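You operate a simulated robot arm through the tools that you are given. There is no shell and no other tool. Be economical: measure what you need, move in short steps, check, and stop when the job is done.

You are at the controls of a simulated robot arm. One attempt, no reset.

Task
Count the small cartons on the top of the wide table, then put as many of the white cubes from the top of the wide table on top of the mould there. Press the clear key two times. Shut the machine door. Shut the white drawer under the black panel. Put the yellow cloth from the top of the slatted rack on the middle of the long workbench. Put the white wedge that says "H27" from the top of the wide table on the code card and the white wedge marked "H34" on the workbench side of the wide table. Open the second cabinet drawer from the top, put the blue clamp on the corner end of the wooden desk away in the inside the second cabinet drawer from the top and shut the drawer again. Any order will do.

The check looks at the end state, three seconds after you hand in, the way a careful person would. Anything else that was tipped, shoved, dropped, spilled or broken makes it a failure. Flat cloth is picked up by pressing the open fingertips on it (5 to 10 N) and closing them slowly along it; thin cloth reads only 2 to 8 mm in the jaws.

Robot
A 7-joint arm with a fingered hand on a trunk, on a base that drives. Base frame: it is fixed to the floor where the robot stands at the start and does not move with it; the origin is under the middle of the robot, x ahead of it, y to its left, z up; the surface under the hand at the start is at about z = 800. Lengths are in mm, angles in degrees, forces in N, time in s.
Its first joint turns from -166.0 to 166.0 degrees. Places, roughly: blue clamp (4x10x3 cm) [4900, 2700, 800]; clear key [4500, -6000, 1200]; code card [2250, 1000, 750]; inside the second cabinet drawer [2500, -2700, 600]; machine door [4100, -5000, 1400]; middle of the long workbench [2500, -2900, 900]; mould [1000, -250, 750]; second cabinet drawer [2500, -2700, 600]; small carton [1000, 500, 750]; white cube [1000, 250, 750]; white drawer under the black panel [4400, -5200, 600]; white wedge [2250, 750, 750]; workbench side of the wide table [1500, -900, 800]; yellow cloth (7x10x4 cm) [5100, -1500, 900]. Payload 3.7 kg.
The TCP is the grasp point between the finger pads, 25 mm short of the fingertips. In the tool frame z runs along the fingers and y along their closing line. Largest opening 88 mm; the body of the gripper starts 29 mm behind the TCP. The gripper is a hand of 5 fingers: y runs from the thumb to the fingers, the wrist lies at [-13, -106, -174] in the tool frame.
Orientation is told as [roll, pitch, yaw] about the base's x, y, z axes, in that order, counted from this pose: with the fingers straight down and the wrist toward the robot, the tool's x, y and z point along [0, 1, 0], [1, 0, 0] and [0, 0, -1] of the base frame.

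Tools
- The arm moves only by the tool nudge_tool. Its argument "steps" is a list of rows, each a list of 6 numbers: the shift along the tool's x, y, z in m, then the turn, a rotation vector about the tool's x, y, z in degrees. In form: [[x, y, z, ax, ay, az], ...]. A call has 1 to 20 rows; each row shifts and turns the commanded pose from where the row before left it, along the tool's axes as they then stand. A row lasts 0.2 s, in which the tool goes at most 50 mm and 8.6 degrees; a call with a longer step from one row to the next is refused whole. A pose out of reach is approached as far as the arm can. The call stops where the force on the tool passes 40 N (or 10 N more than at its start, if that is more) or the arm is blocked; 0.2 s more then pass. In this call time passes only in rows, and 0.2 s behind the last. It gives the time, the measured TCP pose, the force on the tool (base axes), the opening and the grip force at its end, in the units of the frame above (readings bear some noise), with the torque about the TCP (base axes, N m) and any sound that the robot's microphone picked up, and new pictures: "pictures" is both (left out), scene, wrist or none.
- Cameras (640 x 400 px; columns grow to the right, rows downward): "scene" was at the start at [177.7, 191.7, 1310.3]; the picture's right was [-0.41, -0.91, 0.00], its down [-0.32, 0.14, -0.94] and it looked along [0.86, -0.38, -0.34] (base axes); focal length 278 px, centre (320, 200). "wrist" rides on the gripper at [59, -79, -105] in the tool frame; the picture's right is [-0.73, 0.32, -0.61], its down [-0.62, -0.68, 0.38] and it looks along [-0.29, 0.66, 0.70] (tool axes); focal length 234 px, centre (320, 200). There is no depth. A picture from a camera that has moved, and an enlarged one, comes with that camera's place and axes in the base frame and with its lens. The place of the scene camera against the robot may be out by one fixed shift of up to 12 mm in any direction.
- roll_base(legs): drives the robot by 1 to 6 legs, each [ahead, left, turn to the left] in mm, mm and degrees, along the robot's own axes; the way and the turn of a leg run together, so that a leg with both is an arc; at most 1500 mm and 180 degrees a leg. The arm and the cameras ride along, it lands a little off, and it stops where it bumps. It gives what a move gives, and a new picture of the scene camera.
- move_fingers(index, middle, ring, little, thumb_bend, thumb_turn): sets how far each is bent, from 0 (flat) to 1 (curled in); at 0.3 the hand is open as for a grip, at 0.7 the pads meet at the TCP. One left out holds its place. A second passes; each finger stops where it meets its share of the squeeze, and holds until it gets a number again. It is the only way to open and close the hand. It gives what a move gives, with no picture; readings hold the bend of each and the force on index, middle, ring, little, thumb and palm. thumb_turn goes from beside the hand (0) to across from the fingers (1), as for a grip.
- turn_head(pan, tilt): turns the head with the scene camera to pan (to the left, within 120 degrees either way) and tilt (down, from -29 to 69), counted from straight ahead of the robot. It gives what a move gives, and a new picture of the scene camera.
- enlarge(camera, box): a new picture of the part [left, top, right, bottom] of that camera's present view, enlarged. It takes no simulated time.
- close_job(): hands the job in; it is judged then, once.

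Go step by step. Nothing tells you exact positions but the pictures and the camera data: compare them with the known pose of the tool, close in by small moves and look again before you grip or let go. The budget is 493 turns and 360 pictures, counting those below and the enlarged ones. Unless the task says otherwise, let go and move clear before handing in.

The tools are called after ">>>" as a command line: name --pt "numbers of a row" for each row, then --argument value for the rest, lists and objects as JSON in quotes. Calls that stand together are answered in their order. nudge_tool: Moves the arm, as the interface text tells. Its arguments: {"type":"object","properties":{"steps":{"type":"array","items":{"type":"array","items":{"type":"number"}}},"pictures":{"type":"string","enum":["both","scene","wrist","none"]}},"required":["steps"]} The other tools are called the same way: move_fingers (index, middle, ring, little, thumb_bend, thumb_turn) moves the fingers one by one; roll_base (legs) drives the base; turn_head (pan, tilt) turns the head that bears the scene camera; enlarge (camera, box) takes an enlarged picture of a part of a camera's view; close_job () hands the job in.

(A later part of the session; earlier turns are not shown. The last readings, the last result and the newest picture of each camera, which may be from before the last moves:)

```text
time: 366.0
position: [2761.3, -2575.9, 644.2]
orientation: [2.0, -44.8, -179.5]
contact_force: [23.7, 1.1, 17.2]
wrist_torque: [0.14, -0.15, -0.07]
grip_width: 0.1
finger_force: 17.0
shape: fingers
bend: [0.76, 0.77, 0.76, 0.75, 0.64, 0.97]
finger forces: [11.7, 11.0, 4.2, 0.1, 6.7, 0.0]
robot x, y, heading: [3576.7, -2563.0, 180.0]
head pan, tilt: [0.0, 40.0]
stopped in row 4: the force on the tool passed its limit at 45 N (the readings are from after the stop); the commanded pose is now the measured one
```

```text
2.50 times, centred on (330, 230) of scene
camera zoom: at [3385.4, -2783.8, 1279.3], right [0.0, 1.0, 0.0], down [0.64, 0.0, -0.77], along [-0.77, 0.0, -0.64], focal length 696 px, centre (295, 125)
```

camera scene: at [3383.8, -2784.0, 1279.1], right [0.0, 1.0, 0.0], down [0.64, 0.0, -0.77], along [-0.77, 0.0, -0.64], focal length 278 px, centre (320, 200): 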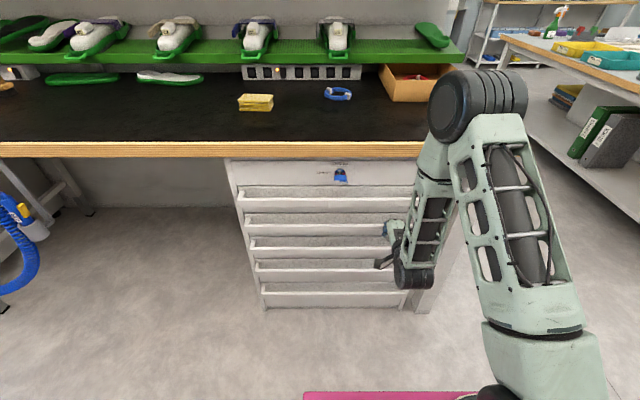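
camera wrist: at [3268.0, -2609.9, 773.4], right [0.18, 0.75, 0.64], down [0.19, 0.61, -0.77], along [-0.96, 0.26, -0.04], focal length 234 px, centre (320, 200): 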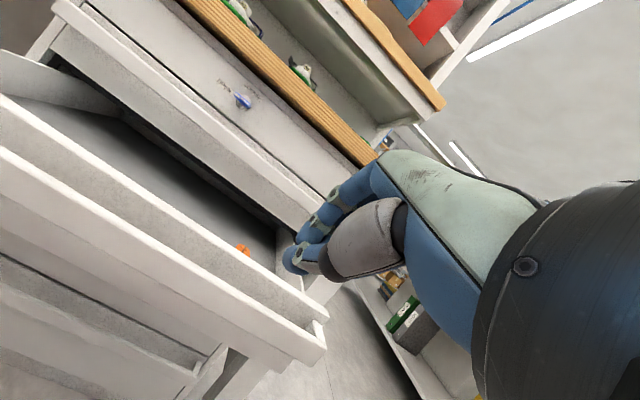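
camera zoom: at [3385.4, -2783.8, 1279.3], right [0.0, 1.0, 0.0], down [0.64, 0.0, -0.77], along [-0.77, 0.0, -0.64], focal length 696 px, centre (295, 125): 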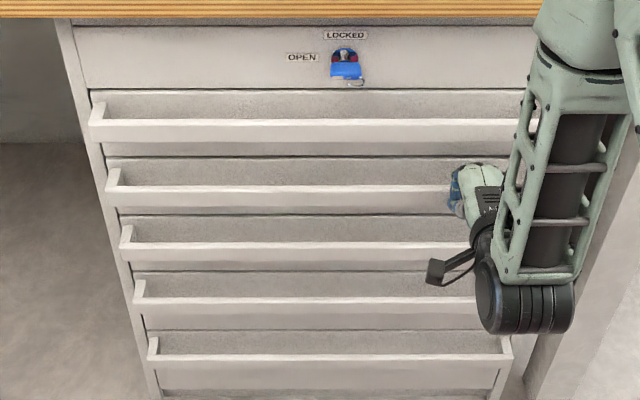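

Drawer 2 is fully shut. Withdrawing and moving on to the machines in the south of the room.

>>> nudge_tool --pt "0 -0.025 -0.025 0 0 0" --pt "0 -0.03 -0.03 0 0 0" --pt "0 0.02 -0.035 0 0 0" --pt "0 0.03 -0.03 0 0 0" --pt "0 0.03 -0.03 0 0 0" --pt "0 0.03 -0.03 0 0 0" --pt "0 0.03 -0.03 0 0 0" --pt "0 0.03 -0.03 0 0 0" --pt "0 0.03 -0.03 0 0 0" --pt "0 0.03 -0.03 0 0 0" --pt "0 0.03 -0.03 0 0 0" --pt "0 0 0 8 0 0" --pt "0 0 0 8 0 0" --pt "0 0 0 8 0 0" --pt "0 0 0 8 0 0" --pt "0 0 0 8 0 0" --pt "0 0 0 5 0 0" --pictures "none"

>>> turn_head --pan 90 --tilt 15

```text
time: 369.6
position: [2793.1, -2578.2, 1006.3]
orientation: [1.4, 0.2, -177.9]
contact_force: [-0.6, -0.7, -0.4]
wrist_torque: [0.09, 0.0, -0.01]
grip_width: 0.3
finger_force: 0.0
shape: fingers
bend: [0.75, 0.75, 0.75, 0.75, 0.66, 0.97]
finger forces: [0.0, 0.0, 0.0, 0.1, 0.0, 0.0]
out of reach, approached as far as the arm can: row 2, 3, 4, 5, 14
robot x, y, heading: [3575.3, -2564.9, -180.1]
head pan, tilt: [0.0, 40.0]
```

```text
time: 371.2
position: [2793.0, -2575.9, 1006.5]
orientation: [1.3, 0.1, -178.0]
contact_force: [-0.1, 0.3, 0.5]
wrist_torque: [-0.01, 0.02, -0.02]
grip_width: 0.0
finger_force: 0.1
shape: fingers
bend: [0.75, 0.75, 0.75, 0.75, 0.66, 0.97]
finger forces: [0.1, 0.0, 0.0, 0.0, 0.0, 0.1]
robot x, y, heading: [3574.4, -2565.4, 179.7]
head pan, tilt: [90.0, 15.0]
camera scene: at [3469.1, -2877.4, 1318.7], right [-1.0, 0.0, 0.0], down [0.0, 0.26, -0.97], along [0.0, -0.97, -0.26], focal length 278 px, centre (320, 200)
```

scene: 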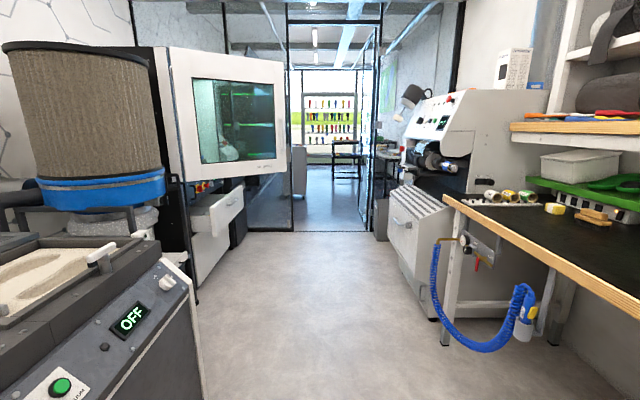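

I see the open machine door (window panel) and an open white drawer beneath it, further south on the east side. Tucking the arm and driving down the aisle.

>>> nudge_tool --pt "0 -0.035 -0.03 0 0 0" --pt "0 -0.035 -0.03 0 0 0" --pt "0 -0.035 -0.03 0 0 0" --pt "0 -0.035 -0.03 0 0 0" --pt "0 -0.01 -0.03 0 0 0" --pictures "none"

>>> roll_base --legs '[[0, 0, 90], [0, -220, 0], [1300, 0, 0]]'

>>> turn_head --pan 30 --tilt 10

```text
time: 372.4
position: [2942.1, -2566.2, 1155.6]
orientation: [1.5, 0.2, -178.4]
contact_force: [0.5, 0.6, -0.9]
wrist_torque: [0.0, 0.02, 0.04]
grip_width: 0.0
finger_force: 0.1
shape: fingers
bend: [0.75, 0.75, 0.75, 0.75, 0.66, 0.97]
finger forces: [0.1, 0.1, 0.1, 0.0, 0.0, 0.0]
robot x, y, heading: [3572.7, -2564.1, 180.1]
head pan, tilt: [90.0, 15.0]
```

```text
time: 384.0
position: [3349.3, -4487.9, 1156.7]
orientation: [1.3, 0.1, -88.3]
contact_force: [0.4, 0.0, 0.4]
wrist_torque: [0.01, 0.03, -0.02]
grip_width: 0.0
finger_force: 0.1
shape: fingers
bend: [0.75, 0.75, 0.75, 0.75, 0.66, 0.97]
finger forces: [0.0, 0.0, 0.1, 0.1, 0.0, 0.1]
robot x, y, heading: [3346.3, -3855.8, -90.2]
head pan, tilt: [90.0, 15.0]
camera scene: at [3658.2, -3948.5, 1318.7], right [0.0, -1.0, 0.0], down [-0.26, 0.0, -0.97], along [0.97, 0.0, -0.26], focal length 278 px, centre (320, 200)
```

scene: 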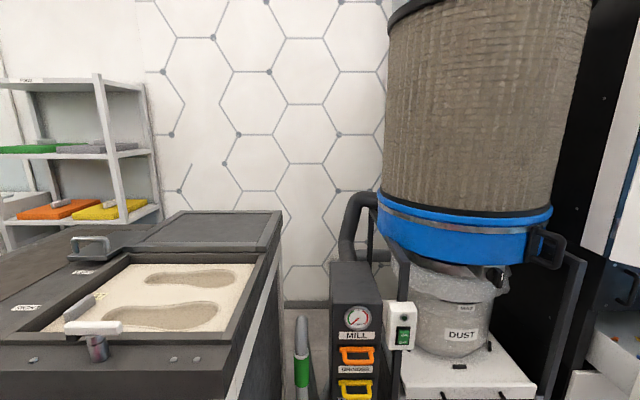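

```text
time: 385.3
position: [3349.5, -4488.4, 1156.7]
orientation: [1.3, 0.0, -88.3]
contact_force: [-0.7, 0.5, -0.4]
wrist_torque: [0.05, 0.0, 0.04]
grip_width: 0.1
finger_force: 0.1
shape: fingers
bend: [0.75, 0.75, 0.75, 0.75, 0.66, 0.97]
finger forces: [0.0, 0.0, 0.0, 0.0, 0.0, 0.1]
robot x, y, heading: [3348.7, -3853.1, -89.9]
head pan, tilt: [30.0, 10.0]
camera scene: at [3611.3, -4028.9, 1326.8], right [-0.87, -0.5, 0.0], down [-0.09, 0.15, -0.98], along [0.49, -0.85, -0.17], focal length 278 px, centre (320, 200)
```

scene: 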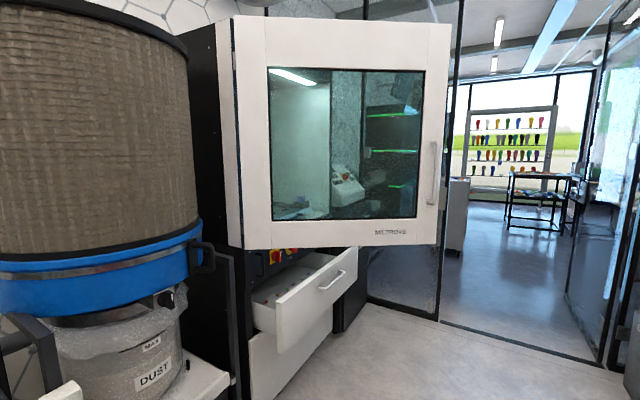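

The door is hinged at about (4440,-4800), free edge near (3740,-5240), bottom at z≈940. I'll position the robot facing the door's outer face (heading ≈-58°) with the closed fist at z≈1156.

>>> roll_base --legs '[[630, 45, 0], [0, 0, 32]]'

>>> turn_head --pan 0 --tilt 20

```text
time: 390.4
position: [3718.6, -5012.6, 1156.6]
orientation: [1.3, 0.2, -56.9]
contact_force: [0.3, -0.3, -0.3]
wrist_torque: [-0.01, -0.02, 0.02]
grip_width: 0.0
finger_force: 0.1
shape: fingers
bend: [0.75, 0.75, 0.75, 0.75, 0.66, 0.97]
finger forces: [0.0, 0.0, 0.0, 0.0, 0.0, 0.1]
robot x, y, heading: [3387.2, -4470.5, -58.8]
head pan, tilt: [30.0, 10.0]
camera scene: at [3705.4, -4480.9, 1326.8], right [-0.48, -0.88, 0.0], down [-0.15, 0.08, -0.98], along [0.86, -0.47, -0.17], focal length 278 px, centre (320, 200)
```

scene: 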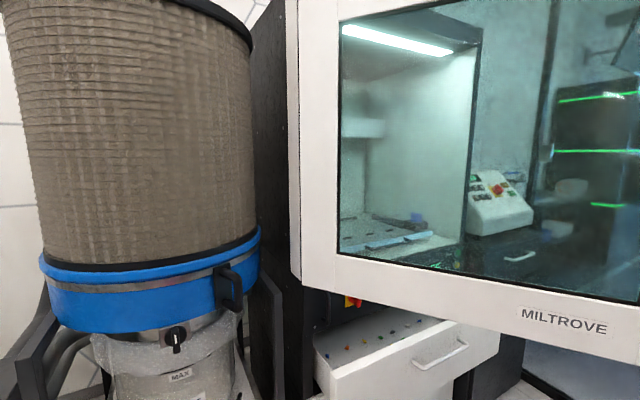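

```text
time: 391.3
position: [3719.5, -5013.9, 1155.4]
orientation: [1.4, 0.2, -57.0]
contact_force: [0.0, 0.7, 0.3]
wrist_torque: [-0.02, 0.0, 0.01]
grip_width: 0.2
finger_force: 0.1
shape: fingers
bend: [0.75, 0.75, 0.75, 0.75, 0.66, 0.97]
finger forces: [0.1, 0.0, 0.1, 0.1, 0.0, 0.1]
robot x, y, heading: [3389.7, -4471.8, -58.9]
head pan, tilt: [0.0, 20.0]
camera scene: at [3672.2, -4515.8, 1310.6], right [-0.85, -0.52, 0.0], down [-0.18, 0.29, -0.94], along [0.49, -0.8, -0.34], focal length 278 px, centre (320, 200)
```

scene: 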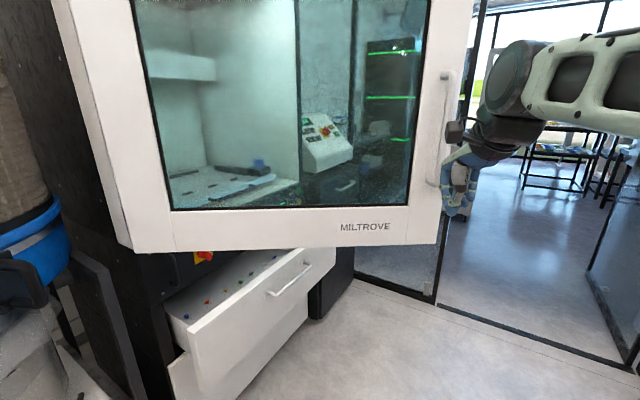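

Door geometry refined: hinge ≈ (4372,-4758), length ≈782, open ≈53°. I'll follow the arc with combined forward/right/left-turn legs, fist pushing the outer face.

>>> roll_base --legs '[[140, -62, 6]]'

```text
time: 392.7
position: [3801.1, -5124.5, 1156.3]
orientation: [1.3, 0.1, -50.9]
contact_force: [-0.1, -0.5, 0.0]
wrist_torque: [0.01, 0.01, 0.03]
grip_width: 0.0
finger_force: 0.0
shape: fingers
bend: [0.75, 0.75, 0.75, 0.75, 0.66, 0.97]
finger forces: [0.1, 0.0, 0.1, 0.0, 0.1, 0.0]
robot x, y, heading: [3414.0, -4620.8, -52.5]
head pan, tilt: [0.0, 20.0]
camera scene: at [3702.6, -4633.9, 1310.5], right [-0.8, -0.61, 0.0], down [-0.21, 0.27, -0.94], along [0.57, -0.75, -0.34], focal length 278 px, centre (320, 200)
```

scene: 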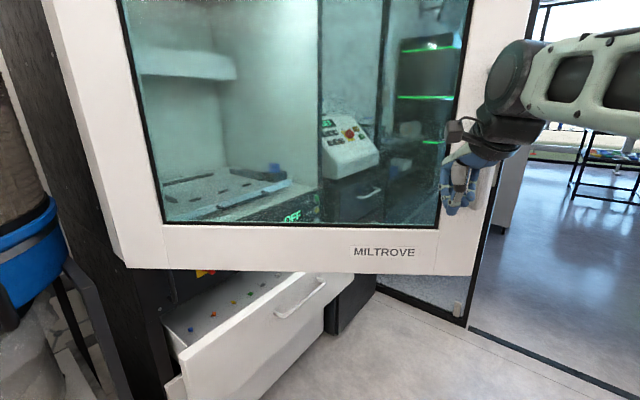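

>>> roll_base --legs '[[105, -105, 8.8]]'

```text
time: 394.0
position: [3867.9, -5203.7, 1155.9]
orientation: [1.2, 0.1, -41.8]
contact_force: [0.2, -0.1, -0.4]
wrist_torque: [0.01, -0.02, -0.02]
grip_width: 0.0
finger_force: 0.0
shape: fingers
bend: [0.75, 0.75, 0.75, 0.75, 0.66, 0.97]
finger forces: [0.0, 0.1, 0.0, 0.1, 0.0, 0.0]
robot x, y, heading: [3406.8, -4768.2, -43.6]
head pan, tilt: [0.0, 20.0]
camera scene: at [3692.8, -4733.5, 1310.5], right [-0.69, -0.72, 0.0], down [-0.25, 0.24, -0.94], along [0.68, -0.65, -0.34], focal length 278 px, centre (320, 200)
```

scene: 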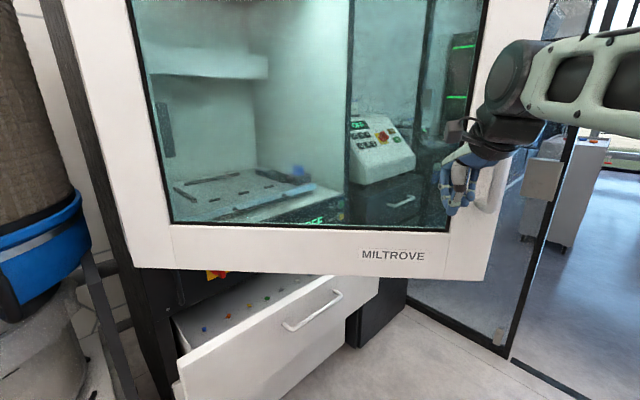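

>>> roll_base --legs '[[105, -105, 8.8]]'

>>> roll_base --legs '[[106, -108, 9]]'

```text
time: 395.4
position: [3944.8, -5275.7, 1156.9]
orientation: [1.4, 0.0, -33.0]
contact_force: [0.0, -0.1, 0.3]
wrist_torque: [-0.03, 0.03, -0.02]
grip_width: 0.3
finger_force: 0.1
shape: fingers
bend: [0.75, 0.75, 0.75, 0.75, 0.66, 0.97]
finger forces: [0.1, 0.0, 0.1, 0.1, 0.0, 0.1]
robot x, y, heading: [3421.3, -4916.0, -34.9]
head pan, tilt: [0.0, 20.0]
camera scene: at [3701.2, -4835.8, 1310.5], right [-0.57, -0.82, 0.0], down [-0.28, 0.2, -0.94], along [0.77, -0.54, -0.34], focal length 278 px, centre (320, 200)
```

scene: 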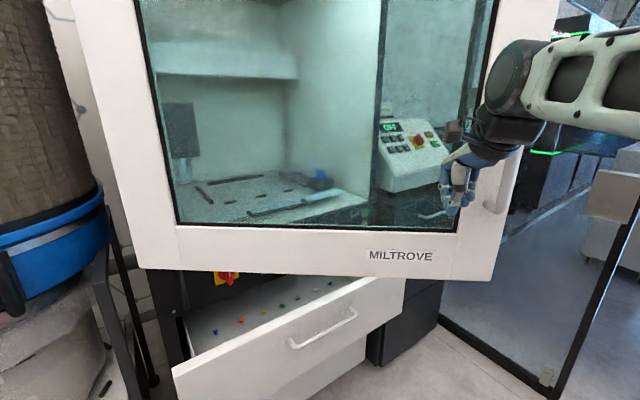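

```text
time: 396.8
position: [4034.9, -5338.3, 1156.9]
orientation: [1.3, 0.1, -24.1]
contact_force: [-0.3, -0.4, 0.3]
wrist_torque: [-0.01, 0.01, -0.01]
grip_width: 0.0
finger_force: 0.1
shape: fingers
bend: [0.75, 0.75, 0.75, 0.75, 0.66, 0.97]
finger forces: [0.0, 0.1, 0.1, 0.1, 0.0, 0.0]
robot x, y, heading: [3458.5, -5061.5, -25.9]
head pan, tilt: [0.0, 20.0]
camera scene: at [3725.4, -4939.5, 1310.5], right [-0.44, -0.9, 0.0], down [-0.31, 0.15, -0.94], along [0.85, -0.41, -0.34], focal length 278 px, centre (320, 200)
```

scene: 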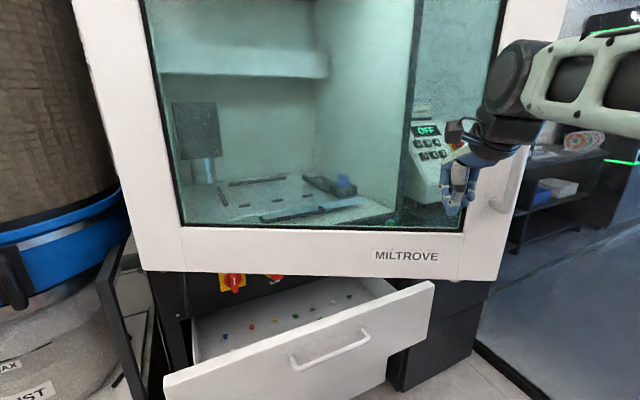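

>>> roll_base --legs '[[103, -105, 9]]'

>>> roll_base --legs '[[100, -102, 8.5]]'

```text
time: 398.1
position: [4127.6, -5380.4, 1156.5]
orientation: [1.3, 0.1, -15.2]
contact_force: [-0.7, -0.4, 0.0]
wrist_torque: [0.01, 0.04, -0.01]
grip_width: 0.0
finger_force: 0.0
shape: fingers
bend: [0.75, 0.75, 0.75, 0.75, 0.66, 0.97]
finger forces: [0.0, 0.0, 0.0, 0.0, 0.0, 0.1]
robot x, y, heading: [3517.7, -5193.9, -16.8]
head pan, tilt: [0.0, 20.0]
camera scene: at [3762.6, -5033.3, 1310.5], right [-0.29, -0.96, 0.0], down [-0.33, 0.1, -0.94], along [0.9, -0.27, -0.34], focal length 278 px, centre (320, 200)
```

scene: 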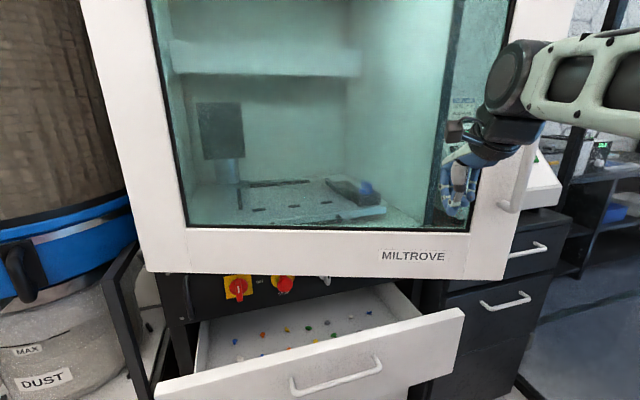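

```text
time: 399.5
position: [4223.1, -5407.5, 1157.2]
orientation: [1.3, 0.1, -6.5]
contact_force: [-0.9, 0.4, -0.8]
wrist_torque: [-0.03, -0.01, 0.0]
grip_width: 0.0
finger_force: 0.1
shape: fingers
bend: [0.75, 0.75, 0.75, 0.75, 0.66, 0.97]
finger forces: [0.0, 0.0, 0.1, 0.0, 0.0, 0.1]
robot x, y, heading: [3595.8, -5317.4, -8.3]
head pan, tilt: [0.0, 20.0]
camera scene: at [3810.3, -5119.3, 1310.5], right [-0.14, -0.99, 0.0], down [-0.34, 0.05, -0.94], along [0.93, -0.14, -0.34], focal length 278 px, centre (320, 200)
```

scene: 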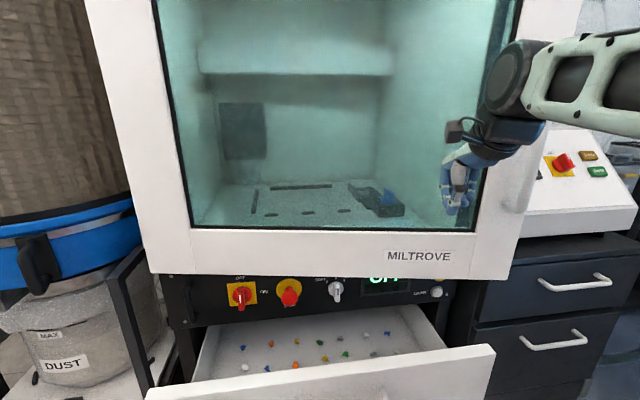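

>>> roll_base --legs '[[90, -95, 8]]'

```text
time: 400.8
position: [4312.4, -5419.7, 1156.4]
orientation: [1.3, 0.1, 1.6]
contact_force: [-0.2, 1.0, -0.4]
wrist_torque: [0.01, 0.0, 0.01]
grip_width: 0.0
finger_force: 0.0
shape: fingers
bend: [0.75, 0.75, 0.75, 0.75, 0.66, 0.97]
finger forces: [0.1, 0.0, 0.0, 0.0, 0.0, 0.1]
robot x, y, heading: [3674.3, -5424.2, -0.1]
head pan, tilt: [0.0, 20.0]
camera scene: at [3863.5, -5192.1, 1310.5], right [0.0, -1.0, 0.0], down [-0.34, 0.0, -0.94], along [0.94, 0.0, -0.34], focal length 278 px, centre (320, 200)
```

scene: 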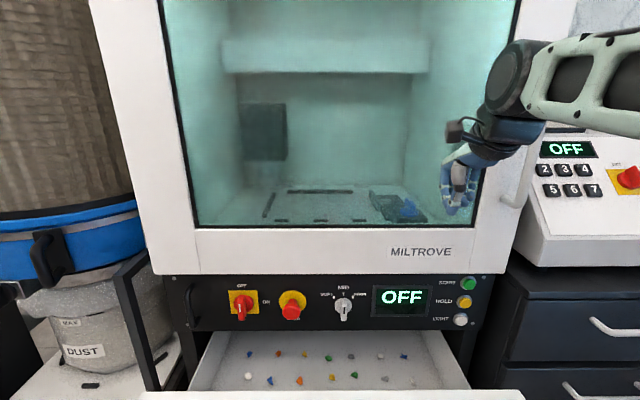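

Almost closed. Pushing the last bit gently with the arm.

>>> nudge_tool --pt "0 0.01 0 0 0 0" --pt "0 0.01 0 0 0 0" --pt "0 0.01 0 0 0 0" --pt "0 0.01 0 0 0 0" --pictures "scene"

```text
time: 401.8
position: [4353.9, -5419.5, 1156.8]
orientation: [1.4, 0.0, 1.5]
contact_force: [0.3, 0.3, -0.6]
wrist_torque: [0.02, 0.0, -0.01]
grip_width: 0.0
finger_force: 0.0
shape: fingers
bend: [0.75, 0.75, 0.75, 0.75, 0.66, 0.97]
finger forces: [0.1, 0.1, 0.0, 0.0, 0.0, 0.0]
robot x, y, heading: [3676.2, -5423.0, -0.2]
head pan, tilt: [0.0, 20.0]
camera scene: at [3863.4, -5192.1, 1310.5], right [0.0, -1.0, 0.0], down [-0.34, 0.0, -0.94], along [0.94, 0.0, -0.34], focal length 278 px, centre (320, 200)
```

scene: 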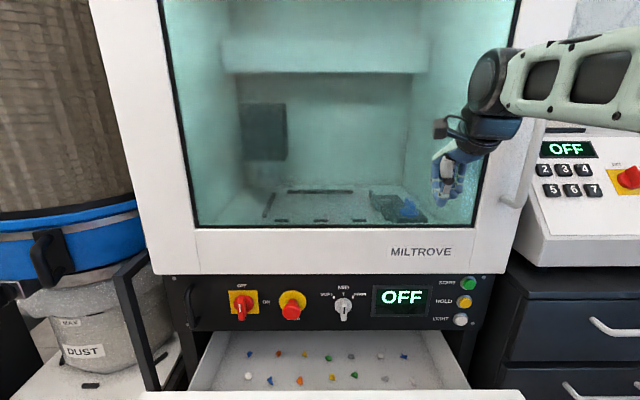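

>>> nudge_tool --pt "0 0.01 0 0 0 0" --pt "0 0.01 0 0 0 0" --pt "0 0.01 0 0 0 0" --pt "0 0.01 0 0 0 0" --pt "0 0.01 0 0 0 0" --pt "0 0.01 0 0 0 0" --pictures "scene"

```text
time: 402.8
position: [4384.2, -5419.0, 1157.2]
orientation: [1.3, 0.2, 1.5]
contact_force: [-23.7, -2.0, 4.5]
wrist_torque: [0.08, -1.17, -0.3]
grip_width: 0.0
finger_force: 12.7
shape: fingers
bend: [0.75, 0.75, 0.75, 0.75, 0.66, 0.97]
finger forces: [0.0, 24.4, 0.1, 0.0, 0.1, 0.0]
robot x, y, heading: [3674.7, -5421.7, -0.4]
head pan, tilt: [0.0, 20.0]
stopped in row 4: the force on the tool passed its limit at 58 N (the readings are from after the stop); the commanded pose is now the measured one
camera scene: at [3861.6, -5192.3, 1310.8], right [0.0, -1.0, 0.0], down [-0.34, 0.0, -0.94], along [0.94, 0.0, -0.34], focal length 278 px, centre (320, 200)
```

scene: 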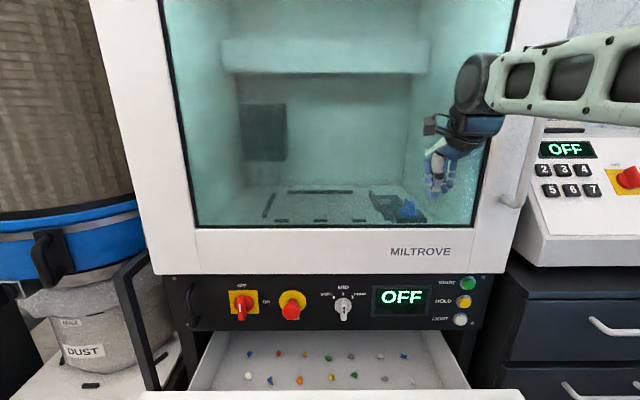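

The door is firmly shut (58 N against its stop). Backing away and looking down at the open white drawer.

>>> nudge_tool --pt "0 -0.04 0 0 0 0" --pt "0 -0.045 0 0 0 0" --pictures "none"

>>> roll_base --legs '[[-200, 110, 0.3]]'

>>> turn_head --pan 0 --tilt 35

```text
time: 403.4
position: [4301.6, -5421.9, 1156.1]
orientation: [1.3, 0.4, 1.5]
contact_force: [-0.7, -0.4, 0.0]
wrist_torque: [0.03, 0.02, -0.04]
grip_width: 0.1
finger_force: 0.0
shape: fingers
bend: [0.75, 0.75, 0.75, 0.75, 0.66, 0.97]
finger forces: [0.1, 0.0, 0.1, 0.0, 0.0, 0.0]
robot x, y, heading: [3677.9, -5423.1, -0.1]
head pan, tilt: [0.0, 20.0]
```

```text
time: 405.1
position: [4101.7, -5307.2, 1155.8]
orientation: [1.3, 0.3, 2.0]
contact_force: [-0.4, 0.5, 0.2]
wrist_torque: [0.0, 0.02, 0.0]
grip_width: 0.1
finger_force: 0.0
shape: fingers
bend: [0.75, 0.75, 0.75, 0.75, 0.66, 0.97]
finger forces: [0.0, 0.0, 0.0, 0.0, 0.1, 0.1]
robot x, y, heading: [3475.6, -5310.7, 0.0]
head pan, tilt: [0.0, 20.0]
camera scene: at [3662.4, -5081.3, 1310.5], right [0.0, -1.0, 0.0], down [-0.34, 0.0, -0.94], along [0.94, 0.0, -0.34], focal length 278 px, centre (320, 200)
```

scene: 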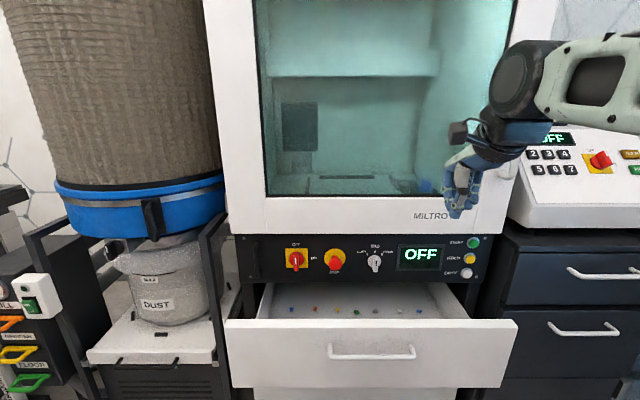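

```text
time: 405.8
position: [4102.5, -5308.5, 1156.3]
orientation: [1.4, 0.5, 1.8]
contact_force: [0.2, 0.4, -0.7]
wrist_torque: [-0.01, 0.0, 0.02]
grip_width: 0.0
finger_force: 0.0
shape: fingers
bend: [0.75, 0.75, 0.75, 0.75, 0.66, 0.97]
finger forces: [0.0, 0.1, 0.0, 0.0, 0.0, 0.0]
robot x, y, heading: [3480.2, -5311.0, 0.1]
head pan, tilt: [0.0, 35.0]
camera scene: at [3657.4, -5081.3, 1286.7], right [0.0, -1.0, 0.0], down [-0.57, 0.0, -0.82], along [0.82, 0.0, -0.57], focal length 278 px, centre (320, 200)
```

scene: 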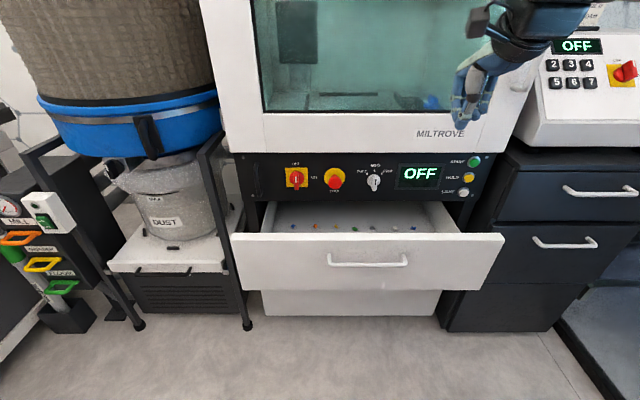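

Drawer front: x≈4240, z≈540–760, y≈-4825 to -5619. I'll back up a bit, pitch the closed hand 45° and push at about y=-5400, right of its handle.

>>> roll_base --legs '[[-130, 0, 0]]'

>>> nudge_tool --pt "-0.03 0.03 0 0 0 0" --pt "-0.03 0.03 0 0 0 0" --pt "-0.03 0.035 0 0 0 0" --pt "0 0.04 0 0 0 0" --pt "0 0.04 0 0 0 0" --pt "0 0 0 -8 0 0" --pt "0 0 0 -8 0 0" --pt "0 0 0 -8 0 0" --pt "0 0 0 -8 0 0" --pt "0 0 0 -8 0 0" --pt "0 0 0 -5 0 0" --pictures "none"

>>> nudge_tool --pt "0 -0.03 0.03 0 0 0" --pt "0 -0.03 0.03 0 0 0" --pt "0 -0.03 0.03 0 0 0" --pt "0 -0.03 0.03 0 0 0" --pt "0 -0.03 0.03 0 0 0" --pt "0 -0.03 0.03 0 0 0" --pt "0 -0.03 0.03 0 0 0" --pt "0 -0.03 0.03 0 0 0" --pt "0 -0.03 0.03 0 0 0" --pt "0 -0.03 0.03 0 0 0" --pt "0 -0.03 0.03 0 0 0" --pictures "scene"

```text
time: 407.1
position: [3973.2, -5309.3, 1155.0]
orientation: [1.4, 0.5, 1.7]
contact_force: [0.3, -0.8, -0.2]
wrist_torque: [0.0, -0.01, 0.06]
grip_width: 0.2
finger_force: 0.0
shape: fingers
bend: [0.75, 0.75, 0.75, 0.75, 0.66, 0.97]
finger forces: [0.0, 0.1, 0.0, 0.1, 0.0, 0.1]
robot x, y, heading: [3348.6, -5311.7, 0.2]
head pan, tilt: [0.0, 35.0]
camera scene: at [3529.2, -5081.8, 1286.7], right [0.0, -1.0, 0.0], down [-0.57, 0.0, -0.82], along [0.82, 0.0, -0.57], focal length 278 px, centre (320, 200)
```

scene: 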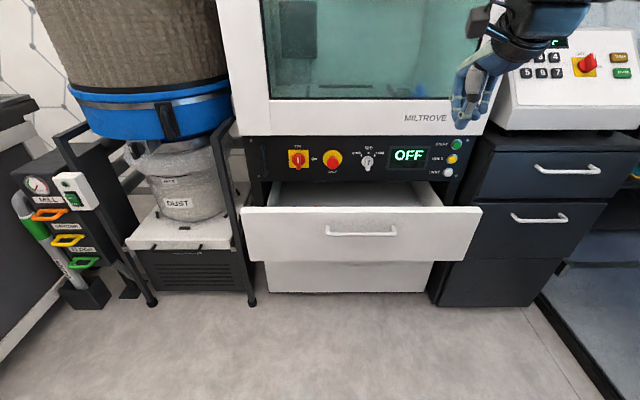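

```text
time: 409.5
position: [4150.9, -5394.3, 1150.8]
orientation: [1.7, -44.6, 0.4]
contact_force: [0.6, -0.2, 0.5]
wrist_torque: [0.02, 0.03, 0.03]
grip_width: 0.0
finger_force: 0.0
shape: fingers
bend: [0.75, 0.75, 0.75, 0.75, 0.66, 0.97]
finger forces: [0.0, 0.0, 0.0, 0.1, 0.0, 0.0]
robot x, y, heading: [3343.9, -5313.6, 0.1]
head pan, tilt: [0.0, 35.0]
```

```text
time: 411.9
position: [4148.4, -5382.4, 685.6]
orientation: [1.9, -44.7, 0.3]
contact_force: [0.1, 0.4, -0.5]
wrist_torque: [-0.03, 0.01, 0.03]
grip_width: 0.2
finger_force: 0.1
shape: fingers
bend: [0.75, 0.75, 0.75, 0.75, 0.66, 0.97]
finger forces: [0.0, 0.1, 0.1, 0.0, 0.0, 0.1]
robot x, y, heading: [3344.8, -5312.3, 0.1]
head pan, tilt: [0.0, 35.0]
camera scene: at [3529.1, -5081.8, 1286.7], right [0.0, -1.0, 0.0], down [-0.57, 0.0, -0.82], along [0.82, 0.0, -0.57], focal length 278 px, centre (320, 200)
```

scene: 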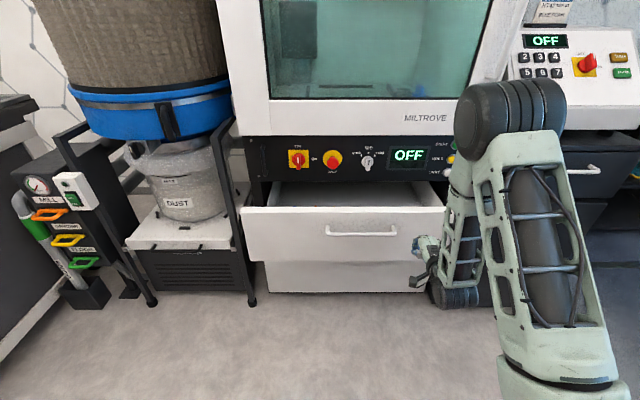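

>>> roll_base --legs '[[180, 0, 0]]'

```text
time: 413.4
position: [4329.2, -5384.7, 686.7]
orientation: [1.8, -44.5, 0.4]
contact_force: [-0.9, 0.5, -0.2]
wrist_torque: [0.0, -0.06, -0.02]
grip_width: 0.0
finger_force: 0.1
shape: fingers
bend: [0.75, 0.75, 0.75, 0.75, 0.66, 0.97]
finger forces: [0.1, 0.1, 0.1, 0.0, 0.0, 0.0]
robot x, y, heading: [3532.6, -5313.9, -0.1]
head pan, tilt: [0.0, 35.0]
camera scene: at [3711.2, -5082.2, 1286.7], right [0.0, -1.0, 0.0], down [-0.57, 0.0, -0.82], along [0.82, 0.0, -0.57], focal length 278 px, centre (320, 200)
```

scene: 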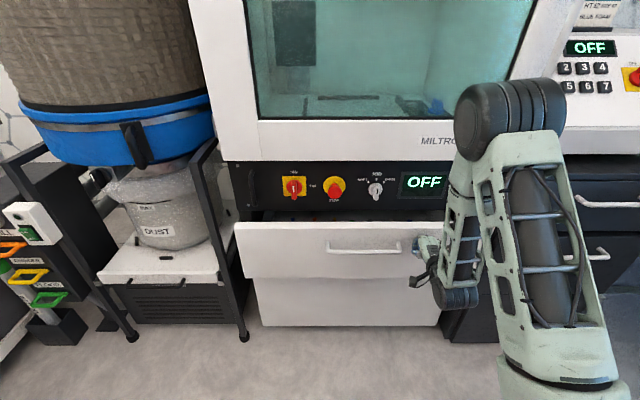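

Nearly shut; pushing on with the arm until it stops.

>>> nudge_tool --pt "0 0.007 0.007 0 0 0" --pt "0 0.007 0.007 0 0 0" --pt "0 0.007 0.007 0 0 0" --pt "0 0.007 0.007 0 0 0" --pt "0 0.007 0.007 0 0 0" --pt "0 0.007 0.007 0 0 0" --pt "0 0.007 0.007 0 0 0" --pictures "scene"

```text
time: 415.0
position: [4398.3, -5384.0, 684.1]
orientation: [1.8, -44.6, 0.2]
contact_force: [-0.4, -0.9, -0.2]
wrist_torque: [0.02, -0.01, 0.01]
grip_width: 0.0
finger_force: 0.1
shape: fingers
bend: [0.75, 0.75, 0.75, 0.75, 0.66, 0.97]
finger forces: [0.1, 0.0, 0.0, 0.1, 0.0, 0.0]
robot x, y, heading: [3531.2, -5310.4, -0.2]
head pan, tilt: [0.0, 35.0]
camera scene: at [3711.2, -5082.2, 1286.7], right [0.0, -1.0, 0.0], down [-0.57, 0.0, -0.82], along [0.82, 0.0, -0.57], focal length 278 px, centre (320, 200)
```

scene: 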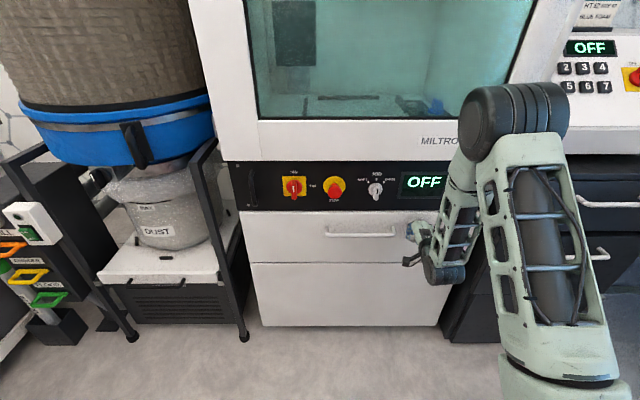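

>>> nudge_tool --pt "0 0.0045 0.0045 0 0 0" --pt "0 0.0045 0.0045 0 0 0" --pt "0 0.0045 0.0045 0 0 0" --pt "0 0.0045 0.0045 0 0 0" --pt "0 0.0045 0.0045 0 0 0" --pt "0 0.0045 0.0045 0 0 0" --pictures "none"

>>> enlarge --camera "scene" --box '[220, 150, 460, 330]'

```text
time: 415.8
position: [4410.6, -5383.9, 684.0]
orientation: [1.9, -44.5, 0.3]
contact_force: [-27.3, 0.7, 7.3]
wrist_torque: [-0.08, -0.68, -0.3]
grip_width: 0.0
finger_force: 13.2
shape: fingers
bend: [0.75, 0.75, 0.75, 0.75, 0.66, 0.97]
finger forces: [0.0, 26.1, 0.9, 0.0, 0.1, 0.0]
robot x, y, heading: [3530.4, -5311.3, -0.1]
head pan, tilt: [0.0, 35.0]
stopped in row 3: the force on the tool passed its limit at 48 N (the readings are from after the stop); the commanded pose is now the measured one
```

```text
2.22 times, centred on (340, 240) of scene
camera zoom: at [3709.5, -5082.2, 1286.8], right [0.0, -1.0, 0.0], down [-0.57, 0.0, -0.82], along [0.82, 0.0, -0.57], focal length 619 px, centre (276, 111)
```

zoom: 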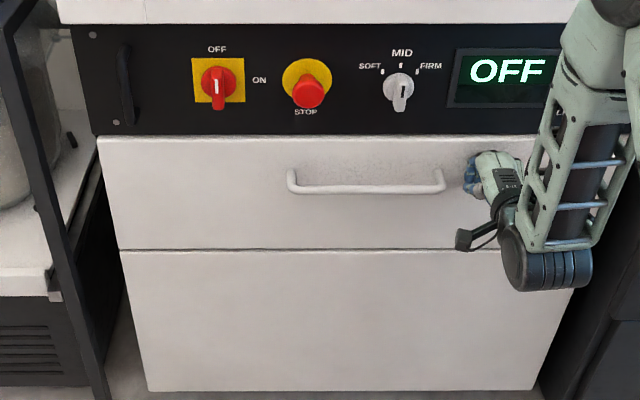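

Drawer is shut and flush. Withdrawing the hand and going to the keypad console to the right.

>>> nudge_tool --pt "0 -0.03 -0.03 0 0 0" --pt "0 -0.03 -0.03 0 0 0" --pt "0 -0.03 -0.03 0 0 0" --pt "0 0.03 -0.03 0 0 0" --pt "0 0.03 -0.03 0 0 0" --pt "0 0.03 -0.03 0 0 0" --pt "0 0.03 -0.03 0 0 0" --pt "0 0.03 -0.03 0 0 0" --pt "0 0.03 -0.03 0 0 0" --pt "0 0.03 -0.03 0 0 0" --pt "0 0.03 -0.03 0 0 0" --pt "0 0.03 -0.03 0 0 0" --pt "0 0.03 -0.03 0 0 0" --pt "0 0.03 -0.03 0 0 0" --pt "0 0 0 8 0 0" --pt "0 0 0 8 0 0" --pt "0 0 0 8 0 0" --pt "0 0 0 8 0 0" --pt "0 0 0 8 0 0" --pt "0 0 0 4.7 0 0" --pictures "none"

>>> roll_base --legs '[[-100, -300, 0]]'

>>> turn_head --pan -15 --tilt 10

```text
time: 420.0
position: [4323.8, -5400.6, 1147.9]
orientation: [1.5, 0.2, 1.6]
contact_force: [0.2, -0.1, -0.8]
wrist_torque: [0.0, -0.01, -0.01]
grip_width: 0.0
finger_force: 0.1
shape: fingers
bend: [0.75, 0.75, 0.75, 0.75, 0.66, 0.97]
finger forces: [0.1, 0.0, 0.0, 0.1, 0.1, 0.0]
out of reach, approached as far as the arm can: row 3, 4
robot x, y, heading: [3526.4, -5311.6, -0.2]
head pan, tilt: [0.0, 35.0]
```

```text
time: 422.1
position: [4221.7, -5699.6, 1145.8]
orientation: [1.3, 0.1, 1.8]
contact_force: [-0.3, -0.2, -0.1]
wrist_torque: [-0.01, 0.02, 0.05]
grip_width: 0.1
finger_force: 0.1
shape: fingers
bend: [0.75, 0.75, 0.75, 0.75, 0.66, 0.97]
finger forces: [0.0, 0.1, 0.1, 0.0, 0.0, 0.0]
robot x, y, heading: [3429.8, -5616.4, 0.3]
head pan, tilt: [0.0, 35.0]
camera scene: at [3608.9, -5383.6, 1286.7], right [0.0, -1.0, 0.0], down [-0.57, 0.0, -0.82], along [0.82, 0.0, -0.57], focal length 278 px, centre (320, 200)
```

scene: 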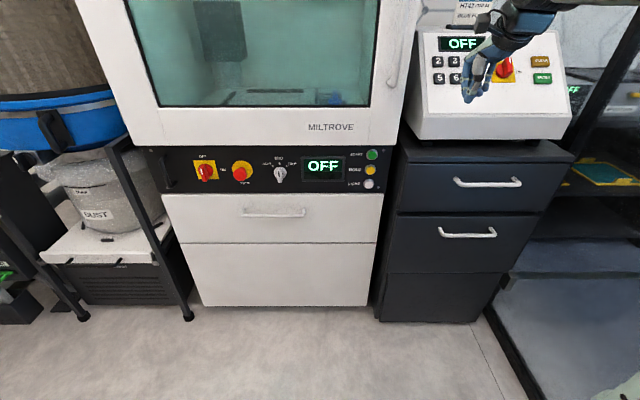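

```text
time: 423.0
position: [4222.0, -5702.3, 1147.0]
orientation: [1.3, 0.2, 1.6]
contact_force: [-0.1, 0.5, -0.9]
wrist_torque: [0.0, 0.0, -0.01]
grip_width: 0.0
finger_force: 0.1
shape: fingers
bend: [0.75, 0.75, 0.75, 0.75, 0.66, 0.97]
finger forces: [0.1, 0.1, 0.0, 0.0, 0.1, 0.0]
robot x, y, heading: [3427.9, -5616.8, 0.2]
head pan, tilt: [-15.0, 10.0]
camera scene: at [3610.7, -5407.7, 1326.7], right [-0.26, -0.97, 0.0], down [-0.17, 0.05, -0.98], along [0.95, -0.26, -0.17], focal length 278 px, centre (320, 200)
```

scene: 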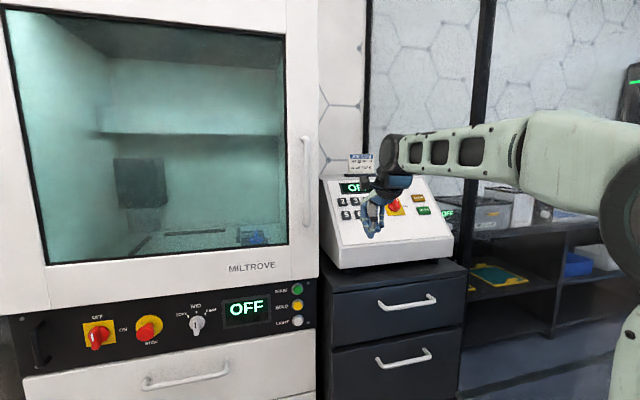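

>>> nudge_tool --pt "-0.02 -0.04 0 0 0 0" --pt "-0.02 -0.04 0 0 0 0" --pt "-0.02 -0.04 0 0 0 0" --pt "-0.02 -0.04 0 0 0 0" --pictures "none"

>>> turn_head --pan -20 --tilt 20

>>> enlarge --camera "scene" --box '[250, 80, 470, 230]'

```text
time: 424.0
position: [4064.7, -5787.2, 1145.0]
orientation: [1.2, 0.2, 1.7]
contact_force: [0.4, -1.3, 0.7]
wrist_torque: [-0.03, -0.03, 0.02]
grip_width: 0.0
finger_force: 0.1
shape: fingers
bend: [0.75, 0.75, 0.75, 0.75, 0.66, 0.97]
finger forces: [0.1, 0.0, 0.0, 0.0, 0.0, 0.0]
robot x, y, heading: [3426.2, -5612.9, -0.0]
head pan, tilt: [-15.0, 10.0]
```

```text
time: 424.7
position: [4063.0, -5786.8, 1146.9]
orientation: [1.2, 0.1, 1.7]
contact_force: [0.4, 0.6, -0.1]
wrist_torque: [0.02, 0.0, -0.02]
grip_width: 0.0
finger_force: 0.1
shape: fingers
bend: [0.75, 0.75, 0.75, 0.75, 0.66, 0.97]
finger forces: [0.0, 0.0, 0.0, 0.0, 0.1, 0.0]
robot x, y, heading: [3427.1, -5612.5, -0.3]
head pan, tilt: [-20.0, 20.0]
camera scene: at [3608.3, -5415.5, 1310.6], right [-0.34, -0.94, 0.0], down [-0.32, 0.12, -0.94], along [0.88, -0.32, -0.34], focal length 278 px, centre (320, 200)
```

scene: 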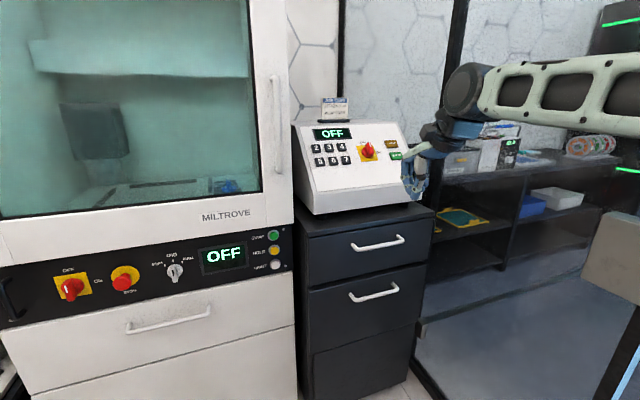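

```text
2.67 times, centred on (360, 155) of scene
camera zoom: at [3608.3, -5415.5, 1310.6], right [-0.34, -0.94, 0.0], down [-0.32, 0.12, -0.94], along [0.88, -0.32, -0.34], focal length 743 px, centre (213, 320)
```

zoom: 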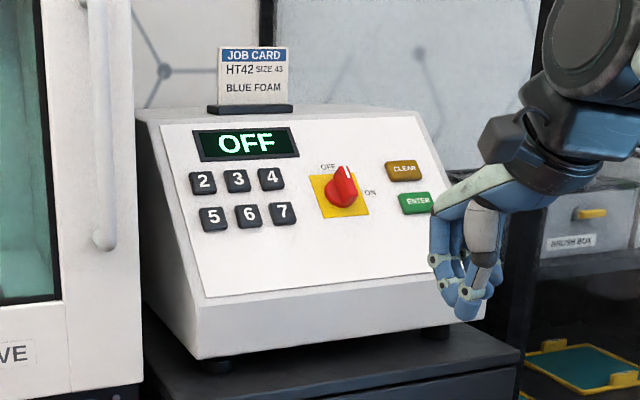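

The CLEAR key (brown) is at about (4517,-6037,1151). Moving the base so it's nearly straight ahead.

>>> roll_base --legs '[[0, -350, 0.3], [200, 0, 0]]'

>>> move_fingers --index 0.7 --middle 1.0 --ring 1.0 --little 1.0 --thumb_bend 0.67

>>> turn_head --pan -10 --tilt 20

```text
time: 426.9
position: [4063.9, -6115.7, 1146.5]
orientation: [1.3, 0.3, 1.8]
contact_force: [0.3, -0.4, 0.1]
wrist_torque: [0.02, 0.01, -0.03]
grip_width: 0.0
finger_force: 0.1
shape: fingers
bend: [0.75, 0.75, 0.75, 0.75, 0.66, 0.97]
finger forces: [0.0, 0.0, 0.0, 0.0, 0.0, 0.0]
robot x, y, heading: [3425.8, -5948.0, -0.0]
head pan, tilt: [-20.0, 20.0]
stopped in leg 1: the robot was blocked; the commanded pose is now the measured one
camera scene: at [3605.0, -5745.7, 1310.5], right [-0.34, -0.94, 0.0], down [-0.32, 0.12, -0.94], along [0.88, -0.32, -0.34], focal length 278 px, centre (320, 200)
```

scene: 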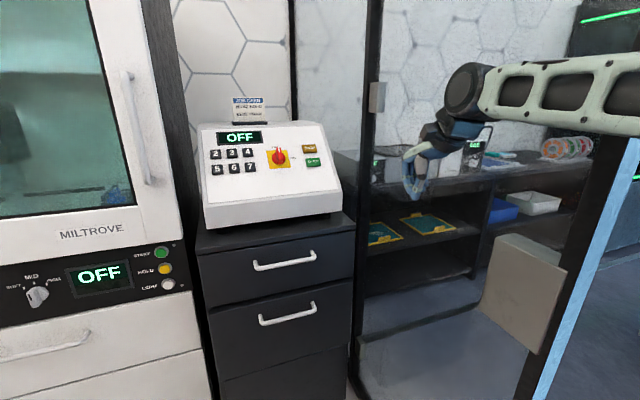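

```text
time: 427.9
position: [4063.2, -6114.8, 1146.0]
orientation: [1.5, 0.1, 1.8]
contact_force: [-0.3, -0.7, 0.0]
wrist_torque: [-0.01, 0.02, 0.0]
grip_width: 1.6
finger_force: 0.1
shape: fingers
bend: [0.7, 1.0, 1.0, 1.0, 0.67, 0.97]
finger forces: [0.0, 0.0, 0.0, 0.0, 0.0, 0.0]
robot x, y, heading: [3425.7, -5944.0, 0.6]
head pan, tilt: [-20.0, 20.0]
```

```text
time: 428.6
position: [4063.4, -6115.6, 1146.4]
orientation: [1.4, 0.2, 2.0]
contact_force: [0.5, 0.9, 0.1]
wrist_torque: [0.01, -0.02, 0.0]
grip_width: 1.7
finger_force: 0.1
shape: fingers
bend: [0.7, 1.0, 1.0, 1.0, 0.67, 0.97]
finger forces: [0.0, 0.0, 0.0, 0.0, 0.0, 0.1]
robot x, y, heading: [3425.2, -5943.4, 0.5]
head pan, tilt: [-10.0, 20.0]
camera scene: at [3609.2, -5730.0, 1310.5], right [-0.17, -0.99, 0.0], down [-0.34, 0.06, -0.94], along [0.93, -0.16, -0.34], focal length 278 px, centre (320, 200)
```

scene: 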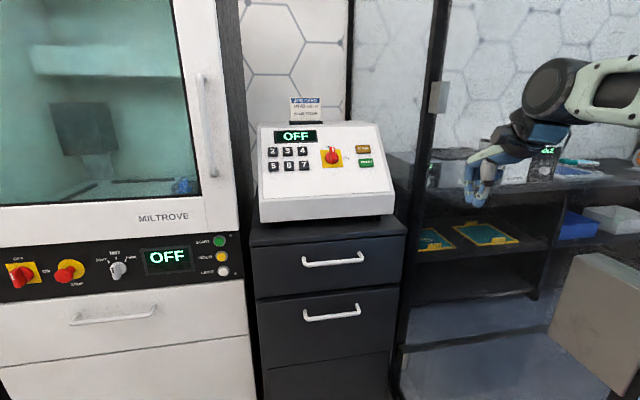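

I touched the open glass door on the right; shifting left 50 mm, then forward 215 mm.

>>> roll_base --legs '[[0, 50, -0.5], [215, 0, 0]]'

>>> nudge_tool --pt "0.02 -0.03 -0.03 0 0 0" --pt "0.01 0 -0.03 -8 0 0" --pt "0 0 0 -8 0 0" --pt "0 0 0 -8 0 0" --pt "0 0 0 -8 0 0" --pt "0 0 0 -8 0 0" --pt "0 0 0 -5 0 0"

```text
time: 430.8
position: [4271.6, -6071.0, 1145.9]
orientation: [1.4, 0.1, 1.7]
contact_force: [0.1, 0.7, -0.1]
wrist_torque: [-0.01, 0.02, 0.0]
grip_width: 1.7
finger_force: 0.0
shape: fingers
bend: [0.7, 1.0, 1.0, 1.0, 0.67, 0.97]
finger forces: [0.0, 0.0, 0.0, 0.1, 0.0, 0.0]
robot x, y, heading: [3633.4, -5891.9, -0.2]
head pan, tilt: [-10.0, 20.0]
camera scene: at [3820.5, -5681.5, 1310.5], right [-0.17, -0.98, 0.0], down [-0.34, 0.06, -0.94], along [0.93, -0.16, -0.34], focal length 278 px, centre (320, 200)
```

scene: 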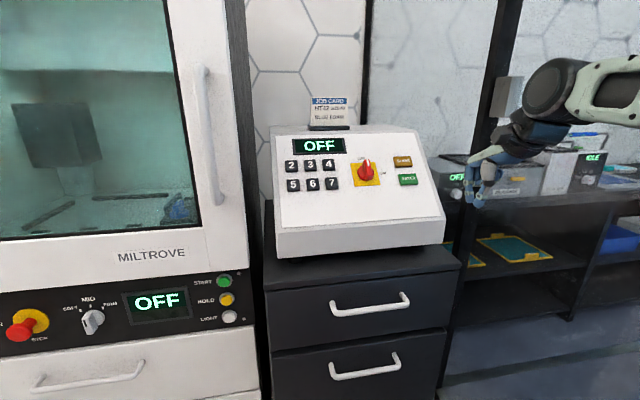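

```text
time: 432.4
position: [4240.9, -6041.6, 1206.7]
orientation: [2.0, -44.9, 0.2]
contact_force: [0.3, -0.3, 0.2]
wrist_torque: [-0.05, -0.03, 0.04]
grip_width: 1.5
finger_force: 0.0
shape: fingers
bend: [0.7, 1.0, 1.0, 1.0, 0.67, 0.97]
finger forces: [0.1, 0.0, 0.1, 0.0, 0.0, 0.1]
robot x, y, heading: [3635.3, -5892.4, 0.1]
head pan, tilt: [-10.0, 20.0]
camera scene: at [3820.5, -5681.4, 1310.5], right [-0.17, -0.98, 0.0], down [-0.34, 0.06, -0.94], along [0.93, -0.16, -0.34], focal length 278 px, centre (320, 200)
camera wrist: at [4110.2, -5986.2, 1225.1], right [-0.18, -0.75, 0.64], down [-0.19, -0.61, -0.77], along [0.96, -0.26, -0.04], focal length 234 px, centre (320, 200)
```

scene: 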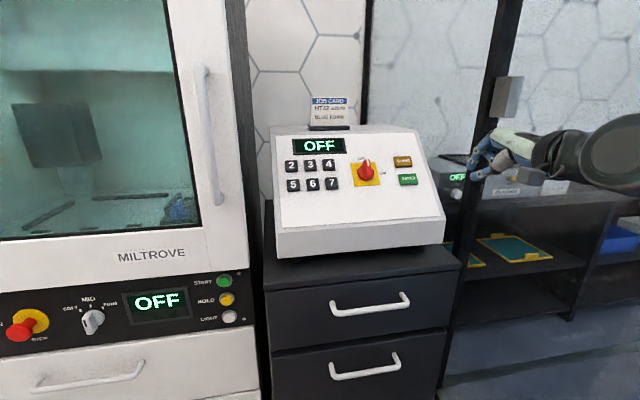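
wrist: 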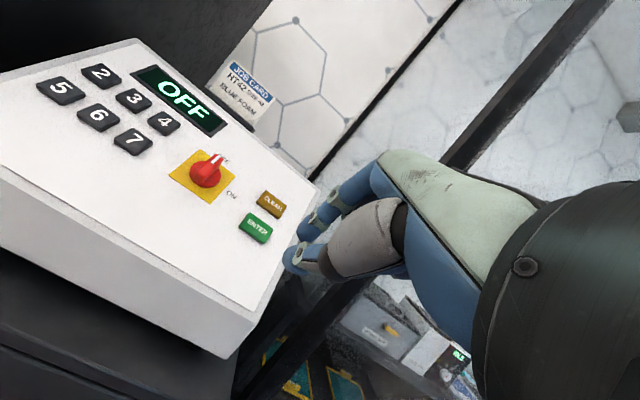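

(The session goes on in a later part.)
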